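You operate a simulated robot arm through the tools that you are given. There is no shell and no other tool. Be economical: measure what you need, move in short steps, check, and stop when the job is done.

The job below is to be done with a simulated robot arm. You get a single attempt, and the scene is never put back.

Task
Take the roller down: weight off first, pegs out, roller into its cradle.
Fine: on the empty loom; the weight goes on a free peg of the side bench, the pegs in pockets 4 and 5.

It is judged by the outcome, as a careful person would: the job done as asked, and still so three seconds after it is handed in. It fails if anything else is knocked over, pushed out of place, dropped, spilled or broken.

Robot
A 7-joint arm with a two-finger parallel gripper, hanging from a carriage that runs on a gantry, over the field with the corners [-96.3, 66.1], [-95.9, -61.9], [134.1, -61.3], [133.7, 66.7] (x, y) and turns from -321 to 366 degrees about z. Base frame: it is fixed where the carriage stands at the start and does not move with it; the origin is on the floor, on the carriage's upright axis, x ahead of it, y to its left, z up; the surface under the hand at the start is at about z = 70. Lengths are in cm, angles in degrees, forces in N, time in s.
With the tool pointing down near the work surface it reaches from about 10 to 54 cm from the robot's upright axis, wherever it stands. Its first joint turns from -143.0 to 143.0 degrees. Places, roughly: peg [125, 50, 125]; pocket five [110, 40, 80]; pocket four [100, 40, 80]; roller cradle [80, 20, 80]; side bench peg two [90, 10, 60]; weight [25, 175, 150]. Payload 1.57 kg.
Tool frame: the origin (TCP) lies between the finger pads and is the grasp point; the fingertips stand 3 cm ahead of it; z points along the fingers, y is the line along which they close. The gripper opens to 11 cm. The fingers are 2.4 cm wide and 1.2 cm thick; the gripper's body (4.8 by 11.2 cm) begins 7.8 cm behind the TCP.
Orientation is that of the tool frame in the base frame, as a unit quaternion [x, y, z, w]. With the fingers straight down and closing along the base's y, the tool's x points along the base's -x, its y along +y and its z along -z.

Tools
- The arm moves only by the tool arm_command. Its argument "targets" is a list of rows, each a list of 7 numbers: the turn, a rotation vector about the base's x, y, z in degrees, then the shift along the base's x, y, z in cm, then the gripper command, from -1 (fully open) to 1 (shut), values between in proportion. In form: [[rx, ry, rz, x, y, z, grip], ...]. A call has 1 to 10 rows; each row shifts and turns the commanded pose from where the row before left it. Each row takes 0.2 s and may step no farther than 5 cm and 8.6 degrees from the row before; otherwise, or with a gripper value out of range, the whole call is refused. Where a pose cannot be reached the arm comes as near as it can. A force on the tool above 90 N (or 10 N above the force at the start of the call, whichever is more), or a blocked arm, ends the call early, and 0.2 s more pass. Each finger travels about 4.5 cm/s and halts on what it meets, pressing with about 24 N; the grip force reading is that of the motor and also rises with nothing between the fingers. The clock runs only during rows and for 0.2 s after the last one: add rows that do not move to give the fingers time. It gives the time, the measured TCP pose, the force on the tool (base axes), the opening and the grip force at its end, in the units of the frame above (readings bear some noise), with the torque about the TCP (base axes, N m) and any sound that the robot's microphone picked up.
- Cameras (640 x 400 px; columns grow to the right, rows downward): "scene" is now at [26.42, 6.02, 187.53]; the picture's right is [0.80, -0.60, 0.00], its down [-0.48, -0.64, -0.60] and it looks along [0.36, 0.48, -0.80] (base axes); focal length 250 px, centre (320, 200). "wrist" rides on the gripper at [7, 1.6, -14.1] in the tool frame; the picture's right is [-0.23, 0.97, 0.00], its down [-0.86, -0.20, -0.48] and it looks along [-0.47, -0.11, 0.88] (tool axes); focal length 222 px, centre (320, 200). There is no depth. A picture from a camera that has moved, and an enlarged one, comes with that camera's place and axes in the base frame and with its lens.
- snapshot(camera): a new picture of that camera. No time passes.
- lift_body(by): slides the trunk up (or, below 0, down) by that many cm; the arm and the scene camera ride with it, the base frame stays. It gives what a move gives, with no picture.
- roll_base(legs): drives the robot by 1 to 6 legs, each [ahead, left, turn to the left] in cm, cm and degrees, along the robot's own axes; the way and the turn of a leg run together, so that a leg with both is an arc; at most 150 cm and 180 degrees a leg. The arm and the cameras ride along, it lands a little off, and it stops where it bumps. It keeps to its track: a leg is cut to what the track allows. It gives what a move gives.
- aim_head(pan, tilt): turns the head with the scene camera to pan (to the left, within 155 degrees either way) and tilt (down, from -29 to 69), counted from straight ahead of the robot. It gives what a move gives.
- zoom(camera, box): a new picture of the part [left, top, right, bottom] of that camera's present view, enlarged. No time passes.
- sign_off(): hands the job in; it is judged then, once.

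Work in short steps. Places have to be worked out from the pictures, the camera data and where the tool is seen: move nearer, look again, correct. Check each grasp and each placing, and mend what went wrong. You have 120 turns and 98 pictures in all, those below and enlarged ones among them. Open the gripper and draw the arm clear of the work before you hand the job in, unless the task says otherwise; then end with one line.

The tools are called after "Call:" as name(argument=value, ...) on one line, values as JSON. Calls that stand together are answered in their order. arm_command: Moves the arm, as the interface text tells. Its arguments: {"type":"object","properties":{"targets":{"type":"array","items":{"type":"array","items":{"type":"number"}}}},"required":["targets"]} The other tools are called the same way: lift_body (by) slides the trunk up or down; roll_base (legs) drives the base; aim_head (pan, tilt) turns the head that bears the scene camera; snapshot (camera) takes a picture; zoom (camera, box) takes an enlarged picture of a part of a camera's view; sign_off () hands the job in.

At the start:

```text
time_s: 0.0
eef_pos: [74.34, 26.09, 142.28]
tcp_rot: [0.0, 1.0, 0.0, 0.0]
force: [-1.2, 0.4, -0.1]
ft_torque: [0.0, 0.03, 0.02]
opening: 11.02
finger_force: 0.1
trunk travel left (down, up): [-55.0, 4.5]
robot x, y, heading: [0.01, -0.02, -0.1]
head pan, tilt: [52.8, 53.1]
```

scene: 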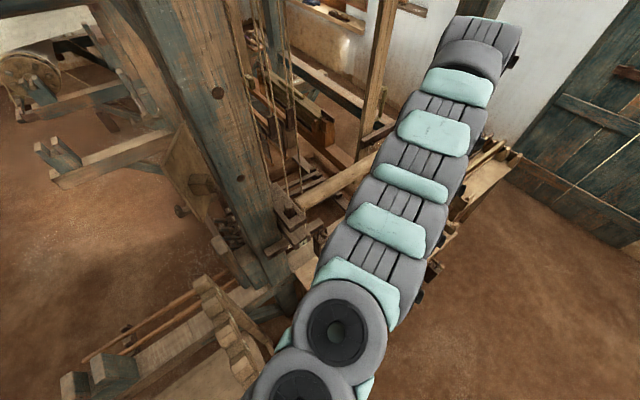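
wrist: 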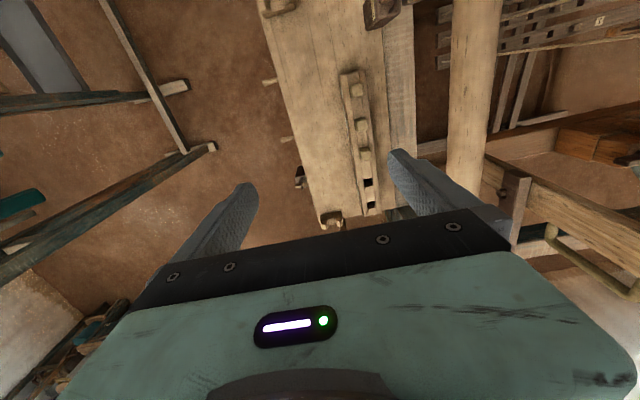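

The first pictures show a loom and the arm's reach over a bench. I look around with the head before moving anything.

Call:
aim_head(pan=80, tilt=25)

Call:
snapshot(camera="scene")

Call:
aim_head(pan=0, tilt=40)

Call:
snapshot(camera="scene")

Call:
zoom(camera="wrist", box=[160, 0, 640, 240])

```text
time_s: 0.9
eef_pos: [74.25, 26.06, 142.3]
tcp_rot: [0.0, 1.0, 0.0, 0.001]
force: [-0.4, -0.4, -0.8]
ft_torque: [-0.01, -0.05, -0.01]
opening: 11.01
finger_force: 0.1
trunk travel left (down, up): [-55.0, 4.5]
robot x, y, heading: [0.1, 0.3, -0.1]
head pan, tilt: [80.0, 25.0]
```

```text
95 pictures are left
camera scene: at [23.55, 9.19, 191.68], right [0.98, -0.17, 0.0], down [-0.07, -0.42, -0.91], along [0.16, 0.89, -0.42], focal length 250 px, centre (320, 200)
```

scene: 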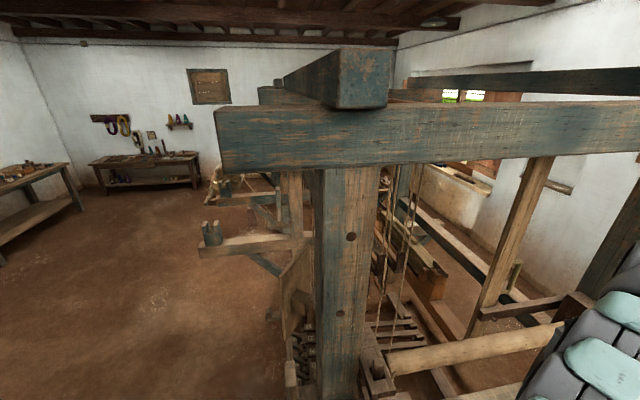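

```text
time_s: 2.5
eef_pos: [74.24, 26.09, 142.37]
tcp_rot: [0.0, 1.0, 0.001, 0.0]
force: [0.3, 0.1, -0.3]
ft_torque: [0.01, 0.02, 0.03]
opening: 11.03
finger_force: 0.1
trunk travel left (down, up): [-55.0, 4.5]
robot x, y, heading: [-0.28, 0.25, 0.1]
head pan, tilt: [0.0, 40.0]
```

```text
94 pictures are left
camera scene: at [30.44, 0.13, 189.36], right [0.0, -1.0, 0.0], down [-0.64, 0.0, -0.77], along [0.77, 0.0, -0.64], focal length 250 px, centre (320, 200)
```

scene: 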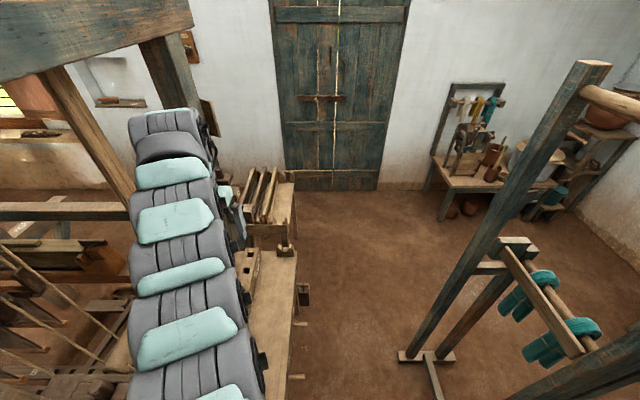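

```text
1.33 times, centred on (400, 120) of wrist
camera zoom: at [67.33, 27.76, 156.49], right [0.23, 0.97, 0.0], down [0.86, -0.2, 0.48], along [0.47, -0.11, -0.88], focal length 296 px, centre (213, 307)
```

zoom: 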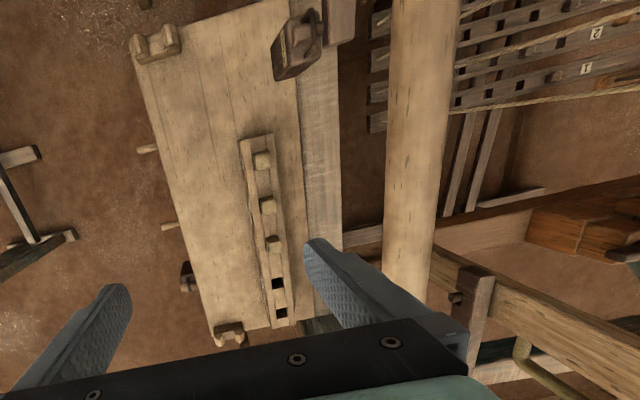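

The roller lies along x near the pegs, with five pockets and two cradle blocks on the bench below it. I back away in −y to get an overview of the loom and find the weight.

Call:
roll_base(legs=[[0, -45, 0]])

Call:
aim_head(pan=60, tilt=30)

Call:
snapshot(camera="scene")

Call:
snapshot(camera="wrist")

```text
time_s: 5.2
eef_pos: [74.19, -18.64, 142.43]
tcp_rot: [0.0, 1.0, 0.0, 0.0]
force: [-0.1, 0.4, 0.6]
ft_torque: [0.02, -0.03, 0.0]
opening: 11.02
finger_force: 0.0
trunk travel left (down, up): [-55.0, 4.5]
robot x, y, heading: [-0.25, -44.72, -0.1]
head pan, tilt: [0.0, 40.0]
```

```text
time_s: 6.5
eef_pos: [74.27, -18.57, 142.33]
tcp_rot: [0.0, 1.0, 0.0, 0.0]
force: [-0.1, 0.1, -0.6]
ft_torque: [0.01, 0.0, 0.01]
opening: 11.0
finger_force: 0.1
trunk travel left (down, up): [-55.0, 4.5]
robot x, y, heading: [-0.2, -44.55, 0.3]
head pan, tilt: [60.0, 30.0]
```

```text
92 pictures are left
camera scene: at [26.49, -36.72, 190.89], right [0.87, -0.5, 0.0], down [-0.25, -0.43, -0.87], along [0.43, 0.75, -0.5], focal length 250 px, centre (320, 200)
```

scene: 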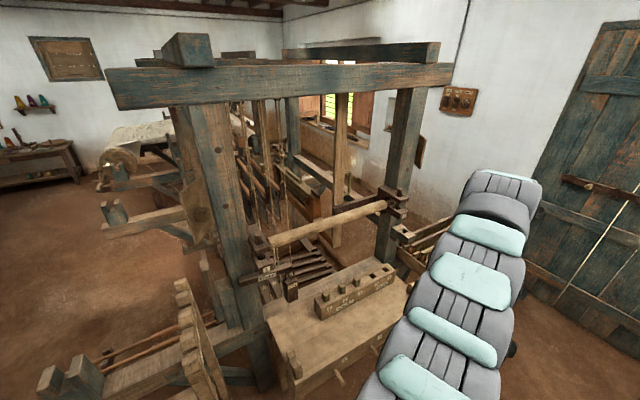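

```text
91 pictures are left
camera wrist: at [67.33, -16.84, 156.5], right [0.23, 0.97, 0.0], down [0.86, -0.2, 0.48], along [0.47, -0.11, -0.88], focal length 222 px, centre (320, 200)
```

wrist: 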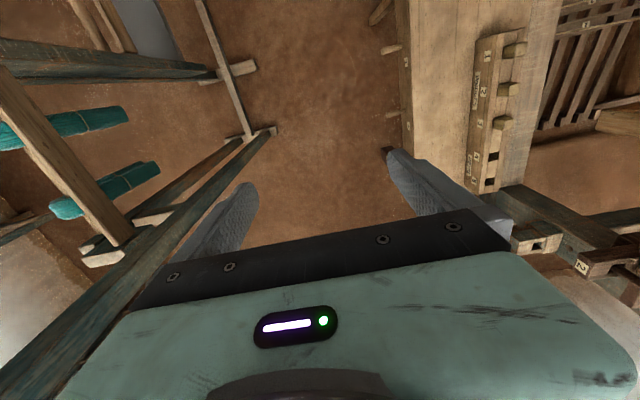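

Much clearer: the front (cloth) roller spans the two posts above the bench. I zoom in on the roller region.

Call:
zoom(camera="scene", box=[220, 170, 440, 310])

Call:
zoom(camera="scene", box=[90, 90, 330, 240])

Call:
zoom(camera="scene", box=[240, 260, 460, 400])

```text
2.86 times, centred on (330, 240) of scene
camera zoom: at [26.49, -36.72, 190.89], right [0.87, -0.5, 0.0], down [-0.25, -0.43, -0.87], along [0.43, 0.75, -0.5], focal length 713 px, centre (291, 86)
```

zoom: 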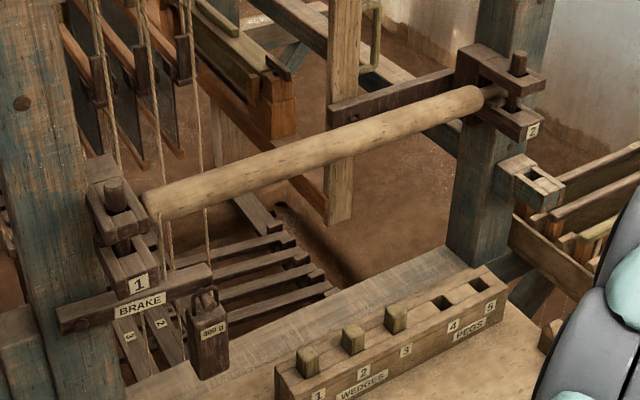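

```text
2.67 times, centred on (210, 165) of scene
camera zoom: at [26.49, -36.72, 190.89], right [0.87, -0.5, 0.0], down [-0.25, -0.43, -0.87], along [0.43, 0.75, -0.5], focal length 666 px, centre (613, 293)
```

zoom: 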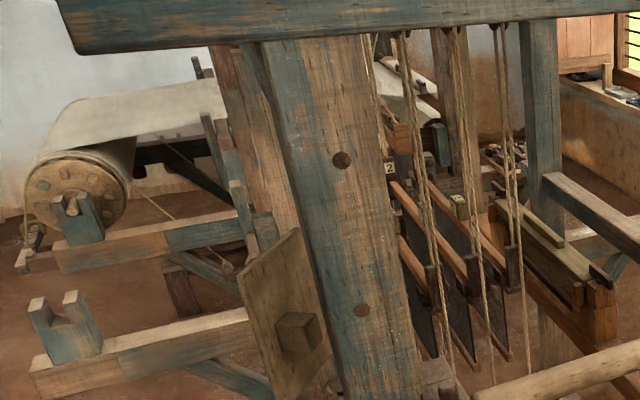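

```text
2.86 times, centred on (350, 330) of scene
camera zoom: at [26.49, -36.72, 190.89], right [0.87, -0.5, 0.0], down [-0.25, -0.43, -0.87], along [0.43, 0.75, -0.5], focal length 713 px, centre (234, -171)
```

zoom: 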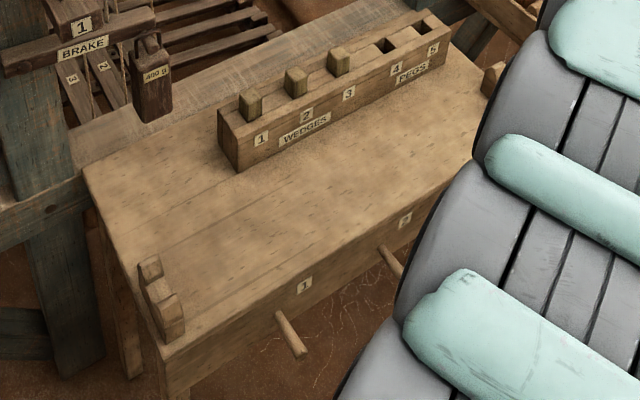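

The 400 g weight hangs on the brake lever at about (56, 45, 98). The roller runs along x at y≈50, z≈120, from x≈50 to 120. I move so the wrist camera looks at the weight and left bracket.

Call:
roll_base(legs=[[-29, 46, 0]])

Call:
snapshot(camera="wrist")

Call:
aim_head(pan=40, tilt=45)

Call:
snapshot(camera="scene")

```text
time_s: 9.6
eef_pos: [45.2, 26.71, 142.34]
tcp_rot: [-0.003, 1.0, 0.0, 0.0]
force: [-0.2, -0.1, -0.8]
ft_torque: [0.0, -0.01, 0.01]
opening: 10.99
finger_force: 0.0
trunk travel left (down, up): [-55.0, 4.5]
robot x, y, heading: [-28.8, 0.37, 0.3]
head pan, tilt: [60.0, 30.0]
```

```text
87 pictures are left
camera wrist: at [38.24, 28.45, 156.5], right [0.22, 0.97, 0.0], down [0.86, -0.2, 0.48], along [0.47, -0.11, -0.88], focal length 222 px, centre (320, 200)
```

wrist: 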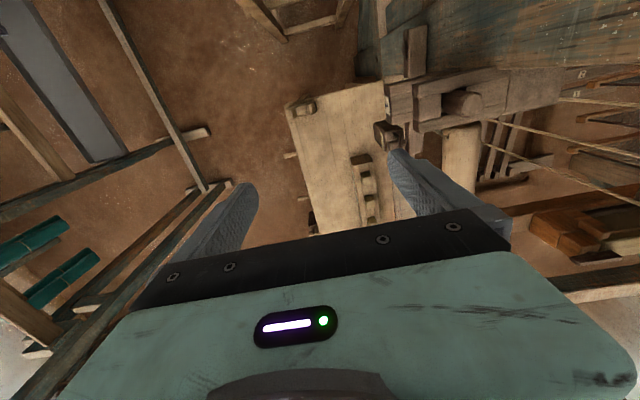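

```text
time_s: 10.4
eef_pos: [45.22, 26.82, 142.44]
tcp_rot: [-0.003, 1.0, 0.0, -0.001]
force: [-0.2, 0.2, -0.3]
ft_torque: [-0.02, 0.04, 0.02]
opening: 11.01
finger_force: 0.1
trunk travel left (down, up): [-55.0, 4.5]
robot x, y, heading: [-29.16, 0.58, 0.3]
head pan, tilt: [40.0, 45.0]
```

```text
86 pictures are left
camera scene: at [-0.83, 5.88, 188.64], right [0.65, -0.76, 0.0], down [-0.54, -0.46, -0.71], along [0.54, 0.46, -0.71], focal length 250 px, centre (320, 200)
```

scene: 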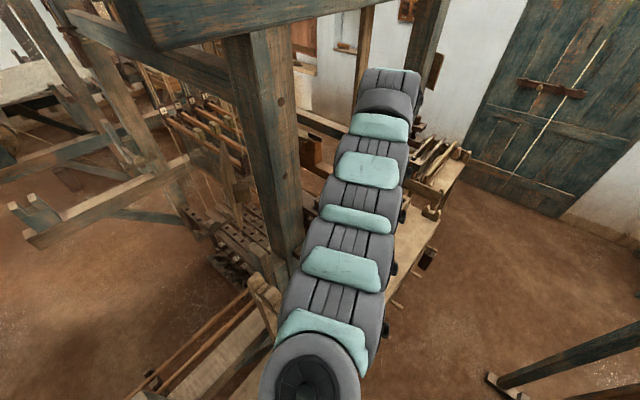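

I zoom the wrist view on the left bracket and weight.

Call:
zoom(camera="wrist", box=[340, 50, 520, 165])

```text
3.48 times, centred on (430, 108) of wrist
camera zoom: at [38.24, 28.46, 156.5], right [0.22, 0.97, 0.0], down [0.86, -0.2, 0.48], along [0.47, -0.11, -0.88], focal length 773 px, centre (-63, 522)
```

zoom: 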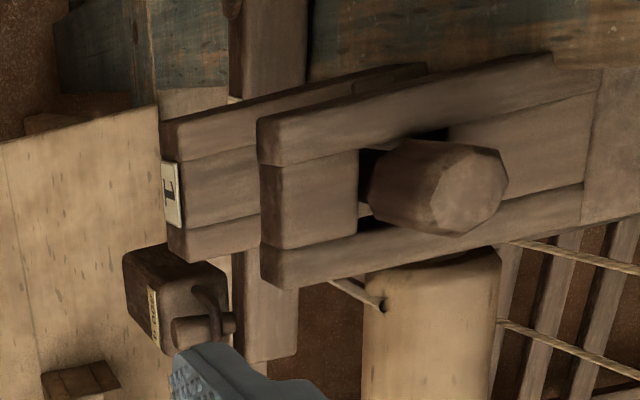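

The weight's bail hangs on a stub pointing −y from the lever end, at about (56, 45, 98), and the roller overhangs it. I'll approach tilted from the −y side with fingers closing along x, so I first yaw the tool −90°.

Call:
arm_command(targets=[[0, 0, -8.5, 0, -1, 0, -1], [0, 0, -8.5, 0, -1, 0, -1], [0, 0, -8.5, 0, -1, 0, -1], [0, 0, -8.5, 0, -1, 0, -1], [0, 0, -8.5, 0, -1, 0, -1], [0, 0, -8.5, 0, -1, 0, -1], [0, 0, -8.5, 0, -1, 0, -1], [0, 0, -8.5, 0, -1, 0, -1], [0, 0, -8.5, 0, -1, 0, -1], [0, 0, -8.5, 0, -1, 0, -1]])

Call:
arm_command(targets=[[0, 0, -5, 0, 0, 0, -1], [8.5, 0, 0, 0, 0, 0, -1], [8.5, 0, 0, 0, 0, 0, -1], [8.5, 0, 0, 0, 0, 0, -1], [8.5, 0, 0, 0, 0, 0, -1], [8.5, 0, 0, 0, 0, 0, -1], [2.5, 0, 0, 0, 0, 0, -1]])

```text
time_s: 12.6
eef_pos: [45.24, 16.75, 142.35]
tcp_rot: [0.675, 0.738, 0.0, 0.0]
force: [-0.4, 0.1, -0.7]
ft_torque: [0.0, -0.02, -0.02]
opening: 11.0
finger_force: 0.2
trunk travel left (down, up): [-55.0, 4.5]
robot x, y, heading: [-29.04, 0.44, 0.5]
head pan, tilt: [40.0, 45.0]
```

```text
time_s: 14.2
eef_pos: [45.23, 16.69, 142.42]
tcp_rot: [0.652, 0.655, 0.272, -0.27]
force: [0.4, 0.4, -0.6]
ft_torque: [0.0, -0.01, 0.04]
opening: 10.99
finger_force: 0.0
trunk travel left (down, up): [-55.0, 4.5]
robot x, y, heading: [-29.08, 0.39, 0.5]
head pan, tilt: [40.0, 45.0]
```

Tool is now tilted 45°, closing along x. I shift the base so the hand lines up with the weight in x, lower the trunk, and look.

Call:
roll_base(legs=[[11, 0, 0]])

Call:
lift_body(by=-28)

Call:
snapshot(camera="wrist")

Call:
aim_head(pan=30, tilt=30)

Call:
snapshot(camera="scene")

```text
time_s: 15.4
eef_pos: [56.18, 16.89, 142.44]
tcp_rot: [0.652, 0.655, 0.272, -0.269]
force: [0.3, 0.1, 0.1]
ft_torque: [0.03, -0.01, 0.02]
opening: 11.0
finger_force: 0.1
trunk travel left (down, up): [-55.0, 4.5]
robot x, y, heading: [-18.3, 0.88, 0.3]
head pan, tilt: [40.0, 45.0]
```

```text
time_s: 18.2
eef_pos: [56.14, 16.93, 114.4]
tcp_rot: [0.652, 0.654, 0.272, -0.269]
force: [-0.3, 0.2, -0.2]
ft_torque: [-0.01, 0.01, -0.05]
opening: 10.99
finger_force: 0.1
trunk travel left (down, up): [-27.0, 32.5]
robot x, y, heading: [-17.85, 0.6, 0.5]
head pan, tilt: [40.0, 45.0]
```

```text
84 pictures are left
camera wrist: at [57.71, 11.9, 129.31], right [0.97, -0.16, -0.16], down [-0.2, -0.94, -0.27], along [-0.11, 0.29, -0.95], focal length 222 px, centre (320, 200)
```

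wrist: 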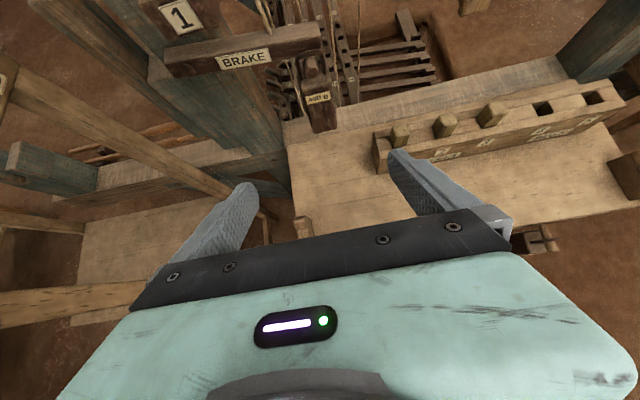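

```text
time_s: 19.0
eef_pos: [56.08, 16.89, 114.43]
tcp_rot: [0.651, 0.655, 0.272, -0.271]
force: [1.0, 0.0, -0.5]
ft_torque: [-0.01, -0.02, 0.02]
opening: 10.98
finger_force: 0.1
trunk travel left (down, up): [-27.0, 32.5]
robot x, y, heading: [-18.28, 0.71, 0.4]
head pan, tilt: [30.0, 30.0]
```

```text
83 pictures are left
camera scene: at [11.68, 5.25, 162.89], right [0.5, -0.86, 0.0], down [-0.43, -0.25, -0.87], along [0.75, 0.44, -0.5], focal length 250 px, centre (320, 200)
```

scene: 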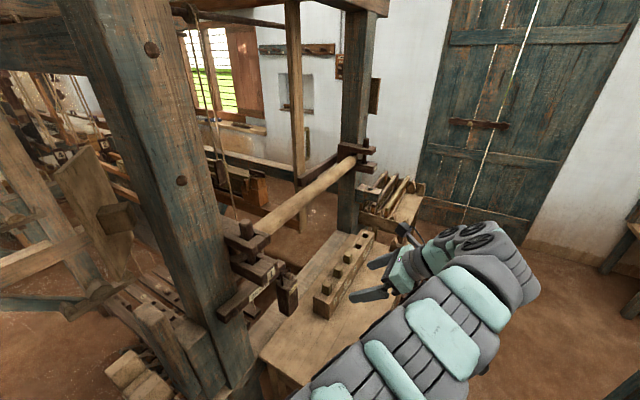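

Good view of weight from two cameras; zoom on both.

Call:
zoom(camera="wrist", box=[240, 20, 400, 140])

Call:
zoom(camera="scene", box=[200, 200, 360, 330])

```text
3.33 times, centred on (320, 80) of wrist
camera zoom: at [57.71, 11.9, 129.31], right [0.97, -0.16, -0.16], down [-0.2, -0.94, -0.27], along [-0.11, 0.29, -0.95], focal length 740 px, centre (320, 600)
```

zoom: 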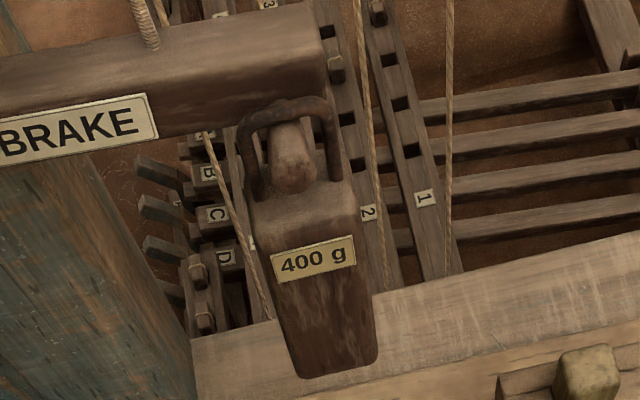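

```text
3.08 times, centred on (280, 265) of scene
camera zoom: at [11.68, 5.25, 162.89], right [0.5, -0.86, 0.0], down [-0.43, -0.25, -0.87], along [0.75, 0.44, -0.5], focal length 768 px, centre (443, 0)
```

zoom: 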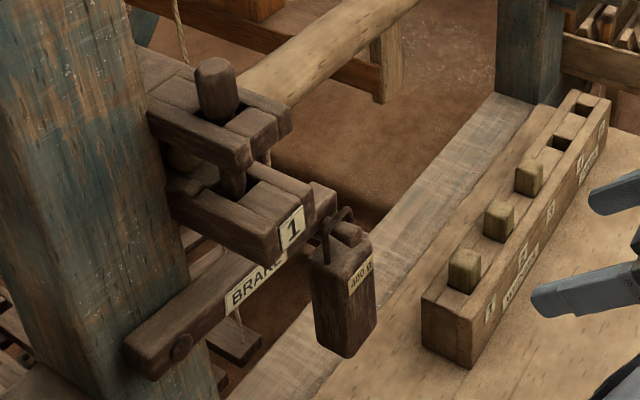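

Triangulated: stub tip ≈(56.7, 42.9, 100.8), weight body x≈56.5, z≈83–98, y≈42–46. I approach along the tool axis, part-way first.

Call:
arm_command(targets=[[0, 0, 0, 0.1, 3.2, -2.86, -0.5], [0, 0, 0, 0.1, 3.2, -2.86, -0.5], [0, 0, 0, 0.1, 3.2, -2.86, -0.5], [0, 0, 0, 0, 3.2, -2.86, -0.5], [0, 0, 0, 0, 3.2, -2.86, -0.5]])

Call:
snapshot(camera="wrist")

Call:
zoom(camera="scene", box=[200, 200, 420, 340])

```text
time_s: 20.2
eef_pos: [56.51, 33.07, 100.14]
tcp_rot: [0.651, 0.656, 0.271, -0.27]
force: [0.2, -0.3, 0.9]
ft_torque: [0.04, 0.03, 0.02]
opening: 8.26
finger_force: 0.2
trunk travel left (down, up): [-27.0, 32.5]
robot x, y, heading: [-17.98, 0.28, 0.3]
head pan, tilt: [30.0, 30.0]
```

```text
80 pictures are left
camera wrist: at [58.05, 28.03, 115.03], right [0.97, -0.16, -0.16], down [-0.2, -0.94, -0.27], along [-0.11, 0.29, -0.95], focal length 222 px, centre (320, 200)
```

wrist: 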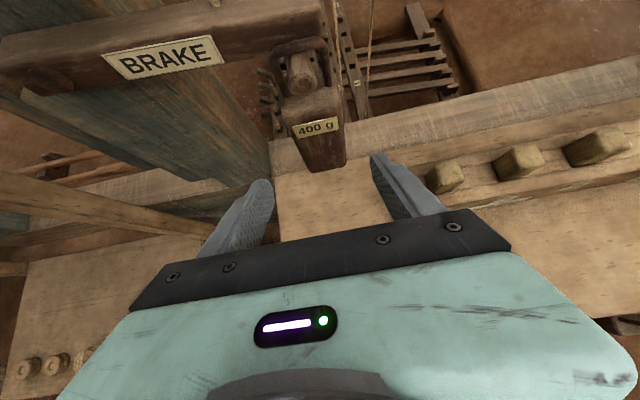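

```text
2.86 times, centred on (310, 270) of scene
camera zoom: at [11.67, 5.27, 162.89], right [0.5, -0.86, 0.0], down [-0.43, -0.25, -0.87], along [0.75, 0.44, -0.5], focal length 713 px, centre (349, 0)
```

zoom: 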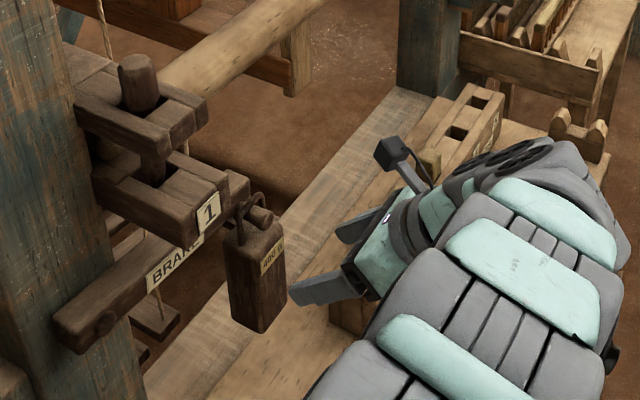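

Weight confirmed: x≈56.5, label z≈95, bottom ≈84. I advance the remaining ~13 cm around the body.

Call:
arm_command(targets=[[0, 0, 0, 0, 2.35, -2.15, -0.75], [0, 0, 0, 0, 2.35, -2.15, -0.75], [0, 0, 0, 0, 2.35, -2.15, -0.75], [0, 0, 0, 0, 2.35, -2.15, -0.75]])

Call:
snapshot(camera="wrist")

Call:
zoom(camera="scene", box=[200, 200, 420, 340])

```text
time_s: 21.4
eef_pos: [58.16, 43.95, 96.09]
tcp_rot: [0.64, 0.66, 0.292, -0.265]
force: [-0.2, 0.6, -0.5]
ft_torque: [0.03, -0.01, 0.0]
opening: 9.64
finger_force: 0.0
trunk travel left (down, up): [-27.0, 32.5]
robot x, y, heading: [-18.65, 0.3, 0.3]
head pan, tilt: [30.0, 30.0]
stopped in row 4: the arm was blocked; the commanded pose is now the measured one
```

```text
78 pictures are left
camera wrist: at [58.99, 38.66, 110.94], right [0.98, -0.15, -0.12], down [-0.18, -0.94, -0.3], along [-0.07, 0.31, -0.95], focal length 222 px, centre (320, 200)
```

wrist: 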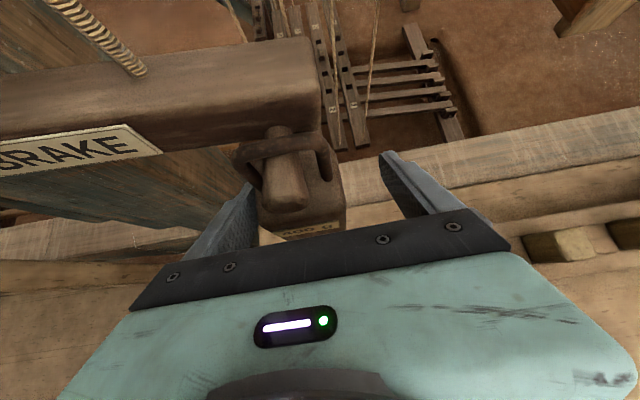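

```text
2.86 times, centred on (310, 270) of scene
camera zoom: at [11.75, 5.56, 164.15], right [0.51, -0.86, 0.0], down [-0.42, -0.25, -0.87], along [0.75, 0.44, -0.49], focal length 713 px, centre (349, 0)
```

zoom: 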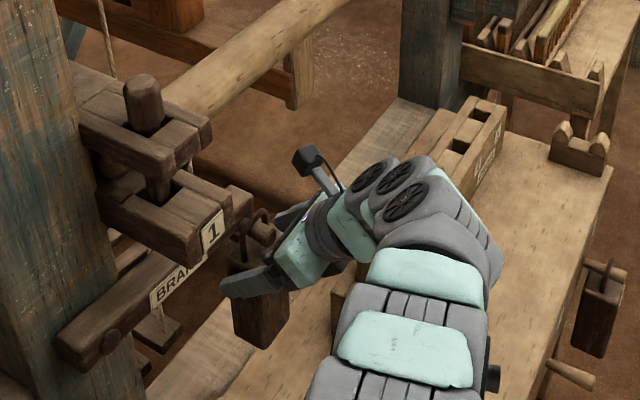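

The call stopped: an arm link apparently met the bench (camera was pushed up slightly). I back off up and away, then look at where the arm is touching.

Call:
arm_command(targets=[[0, 0, 0, 0, -2.0, 2.0, -0.75], [0, 0, 0, 0, -2.5, 2.5, -0.75], [0, 0, 0, -0.5, -2.5, 2.5, -0.75], [0, 0, 0, -0.5, -2.5, 2.5, -0.75], [0, 0, 0, -0.5, -2.5, 2.5, -0.75]])

Call:
snapshot(camera="scene")

```text
time_s: 22.6
eef_pos: [55.18, 30.72, 104.88]
tcp_rot: [0.646, 0.657, 0.28, -0.267]
force: [-0.9, 0.8, 0.2]
ft_torque: [-0.09, -0.05, 0.03]
opening: 9.62
finger_force: 0.1
trunk travel left (down, up): [-27.0, 32.5]
robot x, y, heading: [-18.33, 0.76, 0.4]
head pan, tilt: [30.0, 30.0]
```

```text
76 pictures are left
camera scene: at [11.47, 5.24, 162.89], right [0.5, -0.86, 0.0], down [-0.43, -0.25, -0.87], along [0.75, 0.44, -0.5], focal length 250 px, centre (320, 200)
```

scene: 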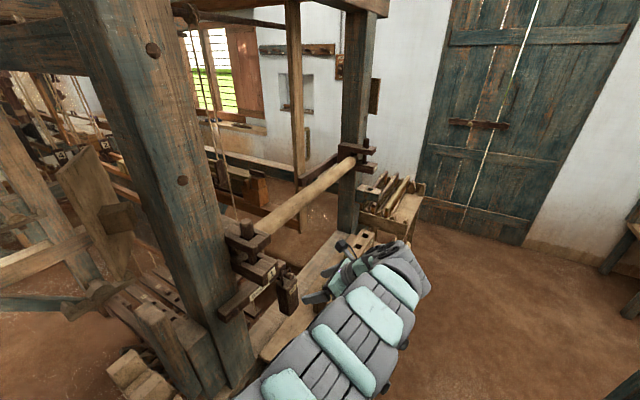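

The forearm lies low along the bench's near-left corner, so it probably touched there. I raise the trunk, drive the axis closer so the arm comes down from −y steeply, and check the bench.

Call:
lift_body(by=24)

Call:
roll_base(legs=[[43, -26, 0]])

Call:
aim_head(pan=75, tilt=55)

Call:
snapshot(camera="scene")

```text
time_s: 25.1
eef_pos: [55.2, 30.83, 128.88]
tcp_rot: [0.647, 0.657, 0.28, -0.267]
force: [0.4, 0.0, 0.3]
ft_torque: [0.01, 0.01, 0.02]
opening: 9.62
finger_force: 0.1
trunk travel left (down, up): [-51.0, 8.5]
robot x, y, heading: [-18.28, 0.35, 0.5]
head pan, tilt: [30.0, 30.0]
```

```text
time_s: 28.1
eef_pos: [98.37, 4.72, 128.82]
tcp_rot: [0.648, 0.657, 0.28, -0.267]
force: [0.0, -0.5, -0.4]
ft_torque: [0.0, -0.02, -0.03]
opening: 9.65
finger_force: 0.1
trunk travel left (down, up): [-51.0, 8.5]
robot x, y, heading: [24.78, -25.47, 0.0]
head pan, tilt: [30.0, 30.0]
```

```text
time_s: 29.2
eef_pos: [98.39, 4.7, 128.86]
tcp_rot: [0.648, 0.656, 0.281, -0.266]
force: [-0.2, -0.4, -0.9]
ft_torque: [0.02, -0.01, -0.01]
opening: 9.64
finger_force: 0.0
trunk travel left (down, up): [-51.0, 8.5]
robot x, y, heading: [24.79, -25.51, 0.0]
head pan, tilt: [75.0, 55.0]
```

```text
75 pictures are left
camera scene: at [48.56, -18.26, 183.29], right [0.97, -0.26, 0.0], down [-0.21, -0.79, -0.57], along [0.15, 0.55, -0.82], focal length 250 px, centre (320, 200)
```

scene: 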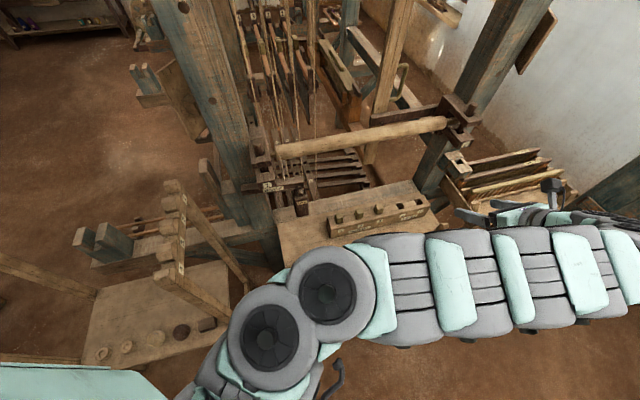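

I bring the hand back over to in front of the weight with the new base stance.

Call:
arm_command(targets=[[0, 0, 0, -4.6, 1, 0, -0.75], [0, 0, 0, -4.6, 1, 0, -0.75], [0, 0, 0, -4.6, 1, 0, -0.75], [0, 0, 0, -4.6, 1, 0, -0.75], [0, 0, 0, -4.6, 1, 0, -0.75], [0, 0, 0, -4.6, 1.5, 0, -0.75], [0, 0, 0, -4.6, 2, 0, -0.75], [0, 0, 0, -4.6, 2, 0, -0.75], [0, 0, 0, -4.8, 2, 0, -0.75]])

Call:
snapshot(camera="scene")

Call:
snapshot(camera="wrist")

```text
refused: row 7 steps farther than a row can; nothing moved
```

```text
74 pictures are left
camera scene: at [48.56, -18.26, 183.29], right [0.97, -0.26, 0.0], down [-0.21, -0.79, -0.57], along [0.15, 0.55, -0.82], focal length 250 px, centre (320, 200)
```

scene: 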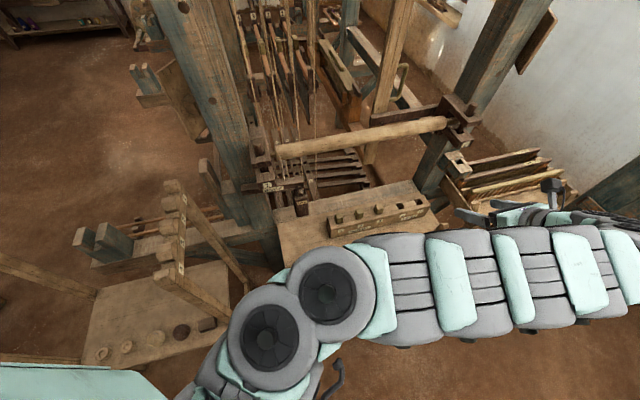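

```text
73 pictures are left
camera wrist: at [99.67, -0.43, 143.75], right [0.98, -0.16, -0.14], down [-0.19, -0.94, -0.28], along [-0.09, 0.3, -0.95], focal length 222 px, centre (320, 200)
```

wrist: 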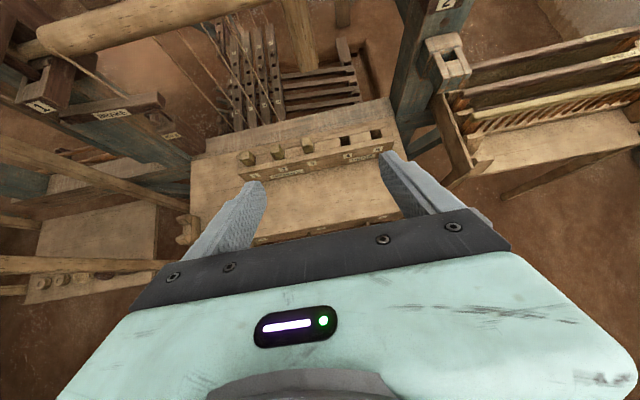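

A row was a bit too long; I resend with shorter steps.

Call:
arm_command(targets=[[0, 0, 0, -4.6, 1, 0, -0.75], [0, 0, 0, -4.6, 1, 0, -0.75], [0, 0, 0, -4.6, 1, 0, -0.75], [0, 0, 0, -4.6, 1, 0, -0.75], [0, 0, 0, -4.6, 1, 0, -0.75], [0, 0, 0, -4.6, 1.5, 0, -0.75], [0, 0, 0, -4.5, 2, 0, -0.75], [0, 0, 0, -4.5, 2, 0, -0.75], [0, 0, 0, -3, 3, 0, -0.75], [0, 0, 0, -2, 3, 0, -0.75]])

Call:
snapshot(camera="scene")

Call:
snapshot(camera="wrist")

```text
time_s: 31.4
eef_pos: [83.95, 29.8, 122.47]
tcp_rot: [0.648, 0.656, 0.28, -0.268]
force: [-0.3, 0.3, 0.4]
ft_torque: [0.03, 0.04, 0.0]
opening: 9.62
finger_force: 0.0
out of reach, approached as far as the arm can: row 1, 2, 3, 4, 5, 6, 7, 8, 9
trunk travel left (down, up): [-51.0, 8.5]
robot x, y, heading: [24.62, -25.49, 0.2]
head pan, tilt: [75.0, 55.0]
```

```text
72 pictures are left
camera scene: at [48.55, -18.27, 183.29], right [0.97, -0.26, 0.0], down [-0.21, -0.79, -0.57], along [0.15, 0.55, -0.82], focal length 250 px, centre (320, 200)
```

scene: 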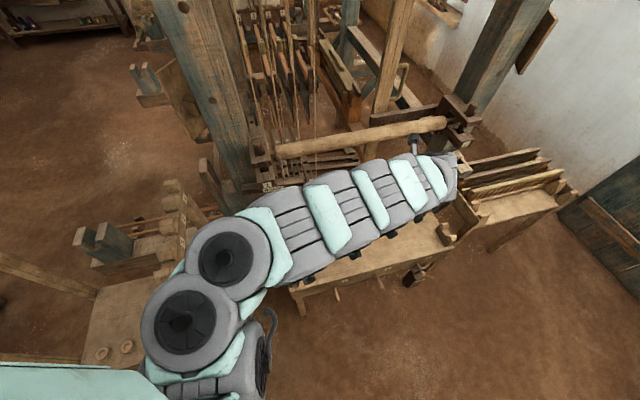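

```text
71 pictures are left
camera wrist: at [85.27, 24.73, 137.23], right [0.98, -0.16, -0.14], down [-0.19, -0.94, -0.28], along [-0.09, 0.3, -0.95], focal length 222 px, centre (320, 200)
```

wrist: 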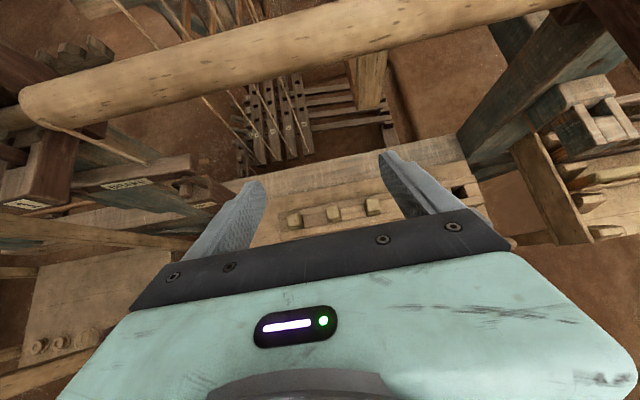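

The arm can't tuck in that close at this height; lower heights are within reach. I lower the target to z≈109 and see.

Call:
arm_command(targets=[[0, 0, 0, 0, 0, -5, -0.75], [0, 0, 0, 0, 0, -5, -0.75], [0, 0, 0, 0, 1, -4.5, -0.75], [0, 0, 0, 0, 2, -4, -0.75], [0, 0, 0, 0, 0, 0, -0.75]])

Call:
snapshot(camera="scene")

```text
time_s: 32.6
eef_pos: [83.94, 32.74, 104.02]
tcp_rot: [0.649, 0.655, 0.282, -0.266]
force: [-0.2, -0.2, -0.4]
ft_torque: [0.03, -0.01, -0.01]
opening: 9.63
finger_force: 0.0
trunk travel left (down, up): [-51.0, 8.5]
robot x, y, heading: [24.56, -25.1, 0.1]
head pan, tilt: [75.0, 55.0]
```

```text
70 pictures are left
camera scene: at [48.55, -18.27, 183.29], right [0.97, -0.26, 0.0], down [-0.21, -0.79, -0.57], along [0.15, 0.55, -0.82], focal length 250 px, centre (320, 200)
```

scene: 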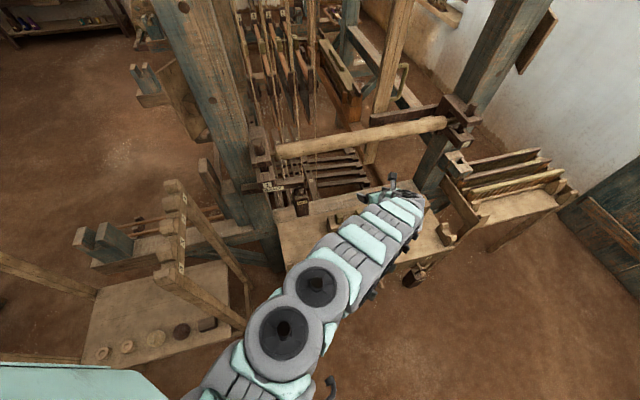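

Pose tracks the measured position. I move in −x toward the weight's front at z 104.

Call:
arm_command(targets=[[0, 0, 0, -4.5, -0.4, 0, -0.75], [0, 0, 0, -4.5, -0.4, 0, -0.75], [0, 0, 0, -4.5, -0.4, 0, -0.75], [0, 0, 0, -4.5, -0.4, 0, -0.75], [0, 0, 0, -4.5, -0.4, 0, -0.75], [0, 0, 0, -4.6, -0.4, 0, -0.75], [0, 0, 0, 0, 0, 0, -0.75]])

Call:
snapshot(camera="scene")

Call:
snapshot(camera="wrist")

```text
time_s: 34.2
eef_pos: [59.69, 34.61, 100.48]
tcp_rot: [0.648, 0.656, 0.281, -0.267]
force: [0.3, 0.1, 0.0]
ft_torque: [-0.01, 0.01, 0.01]
opening: 9.63
finger_force: 0.0
out of reach, approached as far as the arm can: row 4, 5, 6
trunk travel left (down, up): [-51.0, 8.5]
robot x, y, heading: [24.51, -24.88, -0.0]
head pan, tilt: [75.0, 55.0]
```

```text
69 pictures are left
camera scene: at [48.54, -18.26, 183.29], right [0.97, -0.26, 0.0], down [-0.21, -0.79, -0.57], along [0.15, 0.55, -0.82], focal length 250 px, centre (320, 200)
```

scene: 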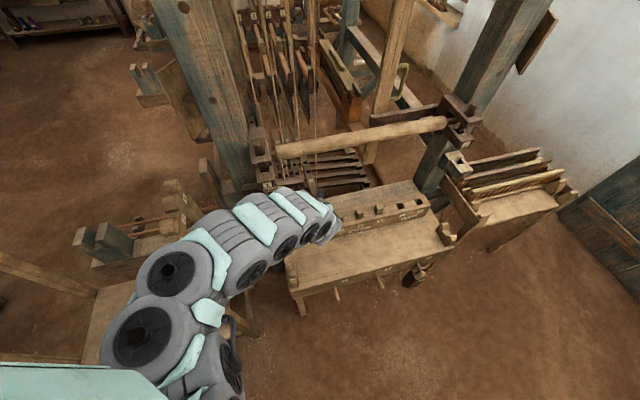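

```text
68 pictures are left
camera wrist: at [61.06, 29.53, 115.35], right [0.98, -0.16, -0.14], down [-0.19, -0.94, -0.28], along [-0.09, 0.3, -0.95], focal length 222 px, centre (320, 200)
```

wrist: 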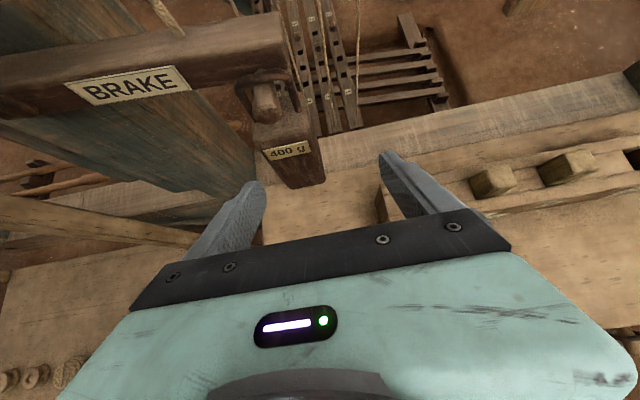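

The hand is just in front of the weight with the arm clear of the bench now. I centre in x and close the remaining distance.

Call:
arm_command(targets=[[0, 0, 0, -1.6, 0.5, -2, -0.75], [0, 0, 0, -1.6, 0.5, -2, -0.75], [0, 0, 0, 0, 2.3, -1.7, -0.75], [0, 0, 0, 0, 2.3, -1.7, -0.75], [0, 0, 0, 0, 2.2, -1.6, -0.75], [0, 0, 0, 0, 0, 0, -0.75]])

Call:
snapshot(camera="wrist")

Call:
snapshot(camera="scene")

```text
time_s: 35.6
eef_pos: [56.57, 42.49, 91.5]
tcp_rot: [0.648, 0.656, 0.281, -0.267]
force: [0.0, -0.4, 0.1]
ft_torque: [0.02, 0.01, 0.06]
opening: 9.63
finger_force: 0.1
trunk travel left (down, up): [-51.0, 8.5]
robot x, y, heading: [24.63, -25.32, 0.0]
head pan, tilt: [75.0, 55.0]
```

```text
67 pictures are left
camera wrist: at [57.84, 37.36, 106.32], right [0.98, -0.16, -0.14], down [-0.19, -0.94, -0.28], along [-0.09, 0.3, -0.95], focal length 222 px, centre (320, 200)
```

wrist: 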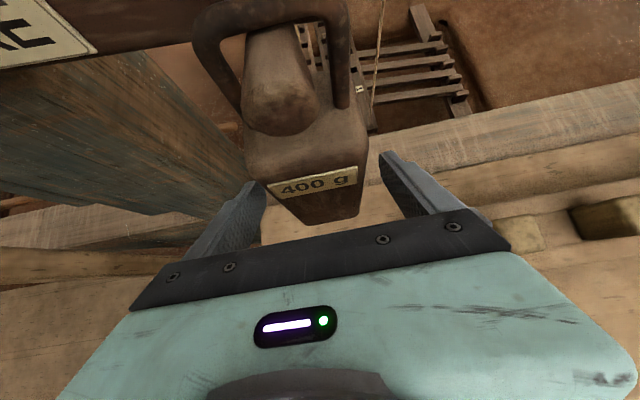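

```text
66 pictures are left
camera scene: at [48.55, -18.27, 183.29], right [0.97, -0.26, 0.0], down [-0.21, -0.79, -0.57], along [0.15, 0.55, -0.82], focal length 250 px, centre (320, 200)
```

scene: 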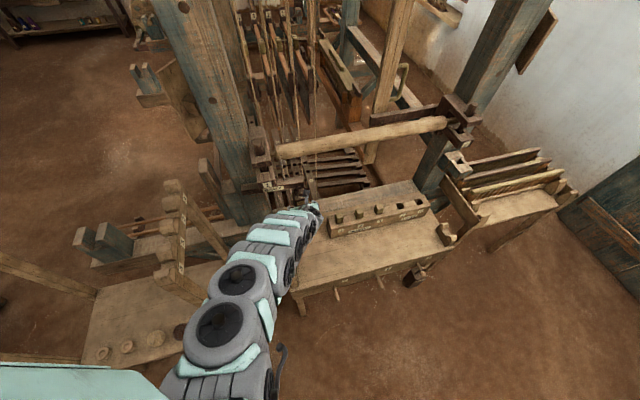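

Fingers straddle the body. I nudge slightly deeper and close.

Call:
arm_command(targets=[[0, 0, 0, 0, 0.7, -0.5, -0.75], [0, 0, 0, 0, 0, 0, 0.2], [0, 0, 0, 0, 0, 0, 1], [0, 0, 0, 0, 0, 0, 1], [0, 0, 0, 0, 0, 0, 1], [0, 0, 0, 0, 0, 0, 1]])

Call:
snapshot(camera="wrist")

```text
time_s: 37.0
eef_pos: [56.58, 43.28, 90.93]
tcp_rot: [0.647, 0.657, 0.28, -0.267]
force: [0.3, -0.5, 0.1]
ft_torque: [0.04, 0.17, 0.01]
opening: 6.09
finger_force: 24.5
trunk travel left (down, up): [-51.0, 8.5]
robot x, y, heading: [24.64, -25.54, -0.1]
head pan, tilt: [75.0, 55.0]
```

```text
65 pictures are left
camera wrist: at [57.82, 38.05, 105.81], right [0.98, -0.16, -0.14], down [-0.19, -0.94, -0.28], along [-0.09, 0.3, -0.95], focal length 222 px, centre (320, 200)
```

wrist: 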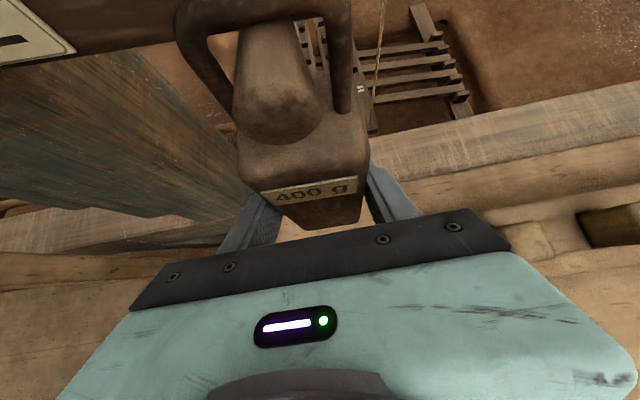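

Gripped (6.1 cm wide). Lift slightly to unload the bail, then check.

Call:
arm_command(targets=[[0, 0, 0, 0, 0, 0.4, 1], [0, 0, 0, 0, 0, 0.4, 1], [0, 0, 0, 0, 0, 0, 1]])

Call:
snapshot(camera="wrist")

```text
time_s: 37.8
eef_pos: [56.38, 43.17, 91.81]
tcp_rot: [0.647, 0.657, 0.281, -0.268]
force: [-0.4, 1.4, -2.3]
ft_torque: [-0.17, 0.02, -0.03]
opening: 6.09
finger_force: 23.9
trunk travel left (down, up): [-51.0, 8.5]
robot x, y, heading: [25.21, -25.48, 0.3]
head pan, tilt: [75.0, 55.0]
```

```text
64 pictures are left
camera wrist: at [57.78, 38.09, 106.64], right [0.98, -0.15, -0.14], down [-0.19, -0.94, -0.28], along [-0.09, 0.3, -0.95], focal length 222 px, centre (320, 200)
```

wrist: 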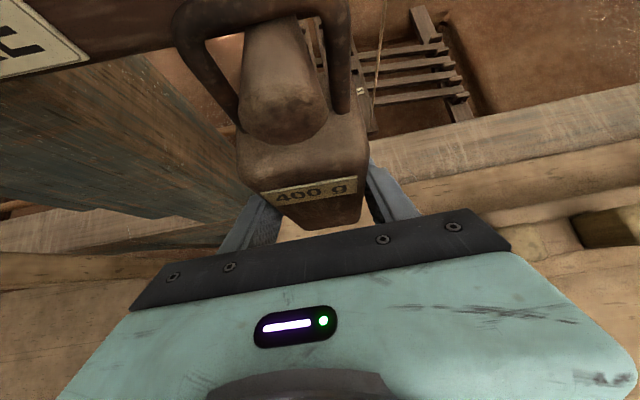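

Weight partly carried (−2.3 N). I lift 0.3 more and slide out along −y in small steps.

Call:
arm_command(targets=[[0, 0, 0, 0, 0, 0.3, 1], [0, 0, 0, 0, -0.5, 0, 1], [0, 0, 0, 0, -0.7, 0, 1], [0, 0, 0, 0, 0, 0, 1]])

Call:
snapshot(camera="wrist")

```text
time_s: 38.8
eef_pos: [56.58, 42.01, 92.09]
tcp_rot: [0.648, 0.656, 0.28, -0.267]
force: [0.3, 0.9, -1.1]
ft_torque: [-0.05, 0.0, -0.02]
opening: 6.06
finger_force: 23.9
trunk travel left (down, up): [-51.0, 8.5]
robot x, y, heading: [24.59, -25.36, -0.0]
head pan, tilt: [75.0, 55.0]
```

```text
63 pictures are left
camera wrist: at [57.81, 36.86, 106.94], right [0.98, -0.16, -0.14], down [-0.19, -0.94, -0.28], along [-0.09, 0.3, -0.95], focal length 222 px, centre (320, 200)
```

wrist: 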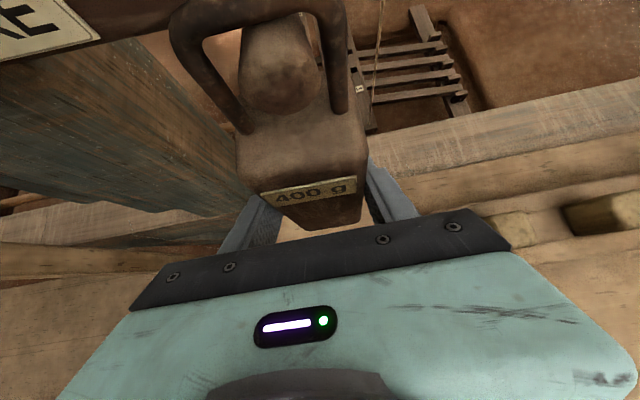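

It's sliding out cleanly. Continue −y.

Call:
arm_command(targets=[[0, 0, 0, 0, -1, 0, 1], [0, 0, 0, 0, -1, 0, 1], [0, 0, 0, 0, -1.5, 0, 1], [0, 0, 0, 0, -1.5, 0, 1], [0, 0, 0, 0, 0, 0, 1]])

Call:
snapshot(camera="wrist")

```text
time_s: 40.0
eef_pos: [56.48, 36.88, 92.1]
tcp_rot: [0.648, 0.656, 0.281, -0.267]
force: [0.9, -0.7, -3.7]
ft_torque: [-0.07, 0.0, 0.03]
opening: 5.99
finger_force: 23.6
trunk travel left (down, up): [-51.0, 8.5]
robot x, y, heading: [24.74, -25.63, 0.4]
head pan, tilt: [75.0, 55.0]
```

```text
62 pictures are left
camera wrist: at [57.82, 31.8, 106.91], right [0.98, -0.16, -0.14], down [-0.19, -0.94, -0.28], along [-0.09, 0.3, -0.95], focal length 222 px, centre (320, 200)
```

wrist: 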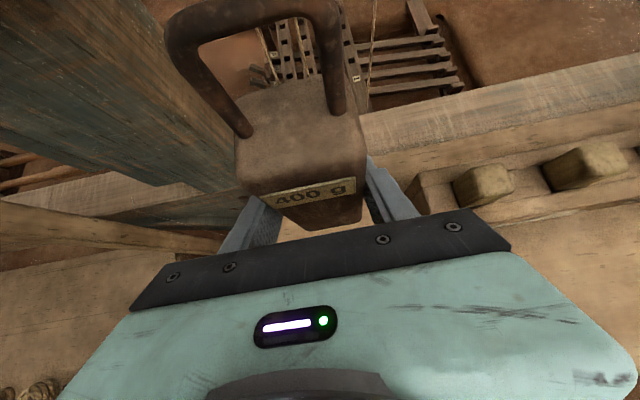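

The weight is free (−3.7 N). Now I look closely at the side-bench pegs.

Call:
zoom(camera="scene", box=[280, 220, 460, 330])

```text
3.56 times, centred on (370, 275) of scene
camera zoom: at [48.54, -18.27, 183.28], right [0.97, -0.26, 0.0], down [-0.21, -0.79, -0.57], along [0.15, 0.55, -0.82], focal length 888 px, centre (142, -67)
```

zoom: 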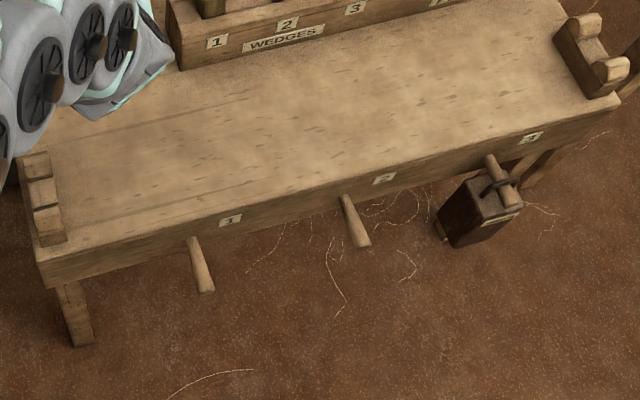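

Peg 2 is free (tip ≈(87, 7, 59); bench face y≈13.6) and peg 3 already holds a weight. I carry the weight out over the bench edge by driving the base −y then +x.

Call:
roll_base(legs=[[0, -35, 0], [30.4, 0, 0]])

Call:
snapshot(camera="wrist")

Call:
aim_head(pan=40, tilt=50)

Call:
snapshot(camera="scene")

```text
time_s: 41.7
eef_pos: [56.66, 15.75, 92.83]
tcp_rot: [0.647, 0.654, 0.284, -0.269]
force: [-0.4, 0.4, -4.1]
ft_torque: [-0.04, -0.01, 0.01]
opening: 6.03
finger_force: 24.3
trunk travel left (down, up): [-51.0, 8.5]
robot x, y, heading: [24.31, -48.28, 0.2]
head pan, tilt: [75.0, 55.0]
stopped in leg 1: the robot was blocked; the commanded pose is now the measured one
```

```text
60 pictures are left
camera wrist: at [57.91, 10.43, 107.62], right [0.98, -0.16, -0.14], down [-0.19, -0.94, -0.29], along [-0.09, 0.31, -0.95], focal length 222 px, centre (320, 200)
```

wrist: 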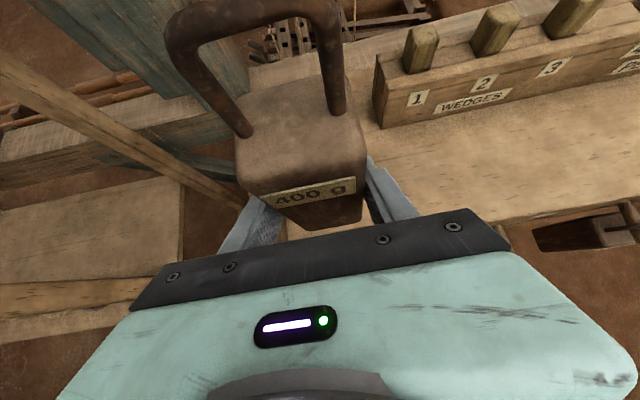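

```text
time_s: 42.7
eef_pos: [56.59, 16.04, 93.17]
tcp_rot: [0.646, 0.654, 0.285, -0.272]
force: [0.0, -0.2, -3.5]
ft_torque: [-0.04, -0.01, -0.03]
opening: 5.98
finger_force: 24.2
trunk travel left (down, up): [-51.0, 8.5]
robot x, y, heading: [24.77, -48.31, 0.2]
head pan, tilt: [40.0, 50.0]
```

```text
59 pictures are left
camera scene: at [52.6, -42.52, 184.09], right [0.65, -0.76, -0.01], down [-0.59, -0.48, -0.65], along [0.49, 0.43, -0.76], focal length 250 px, centre (320, 200)
```

scene: 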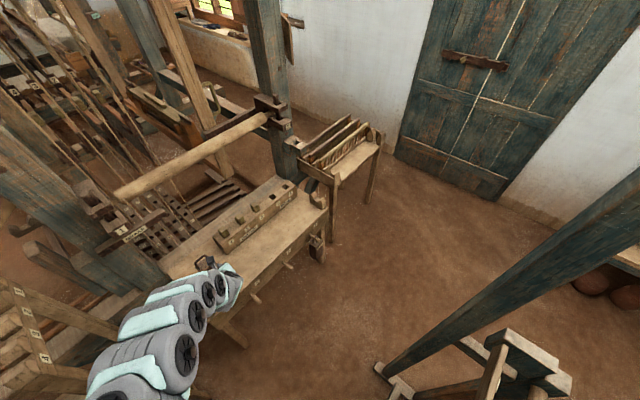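

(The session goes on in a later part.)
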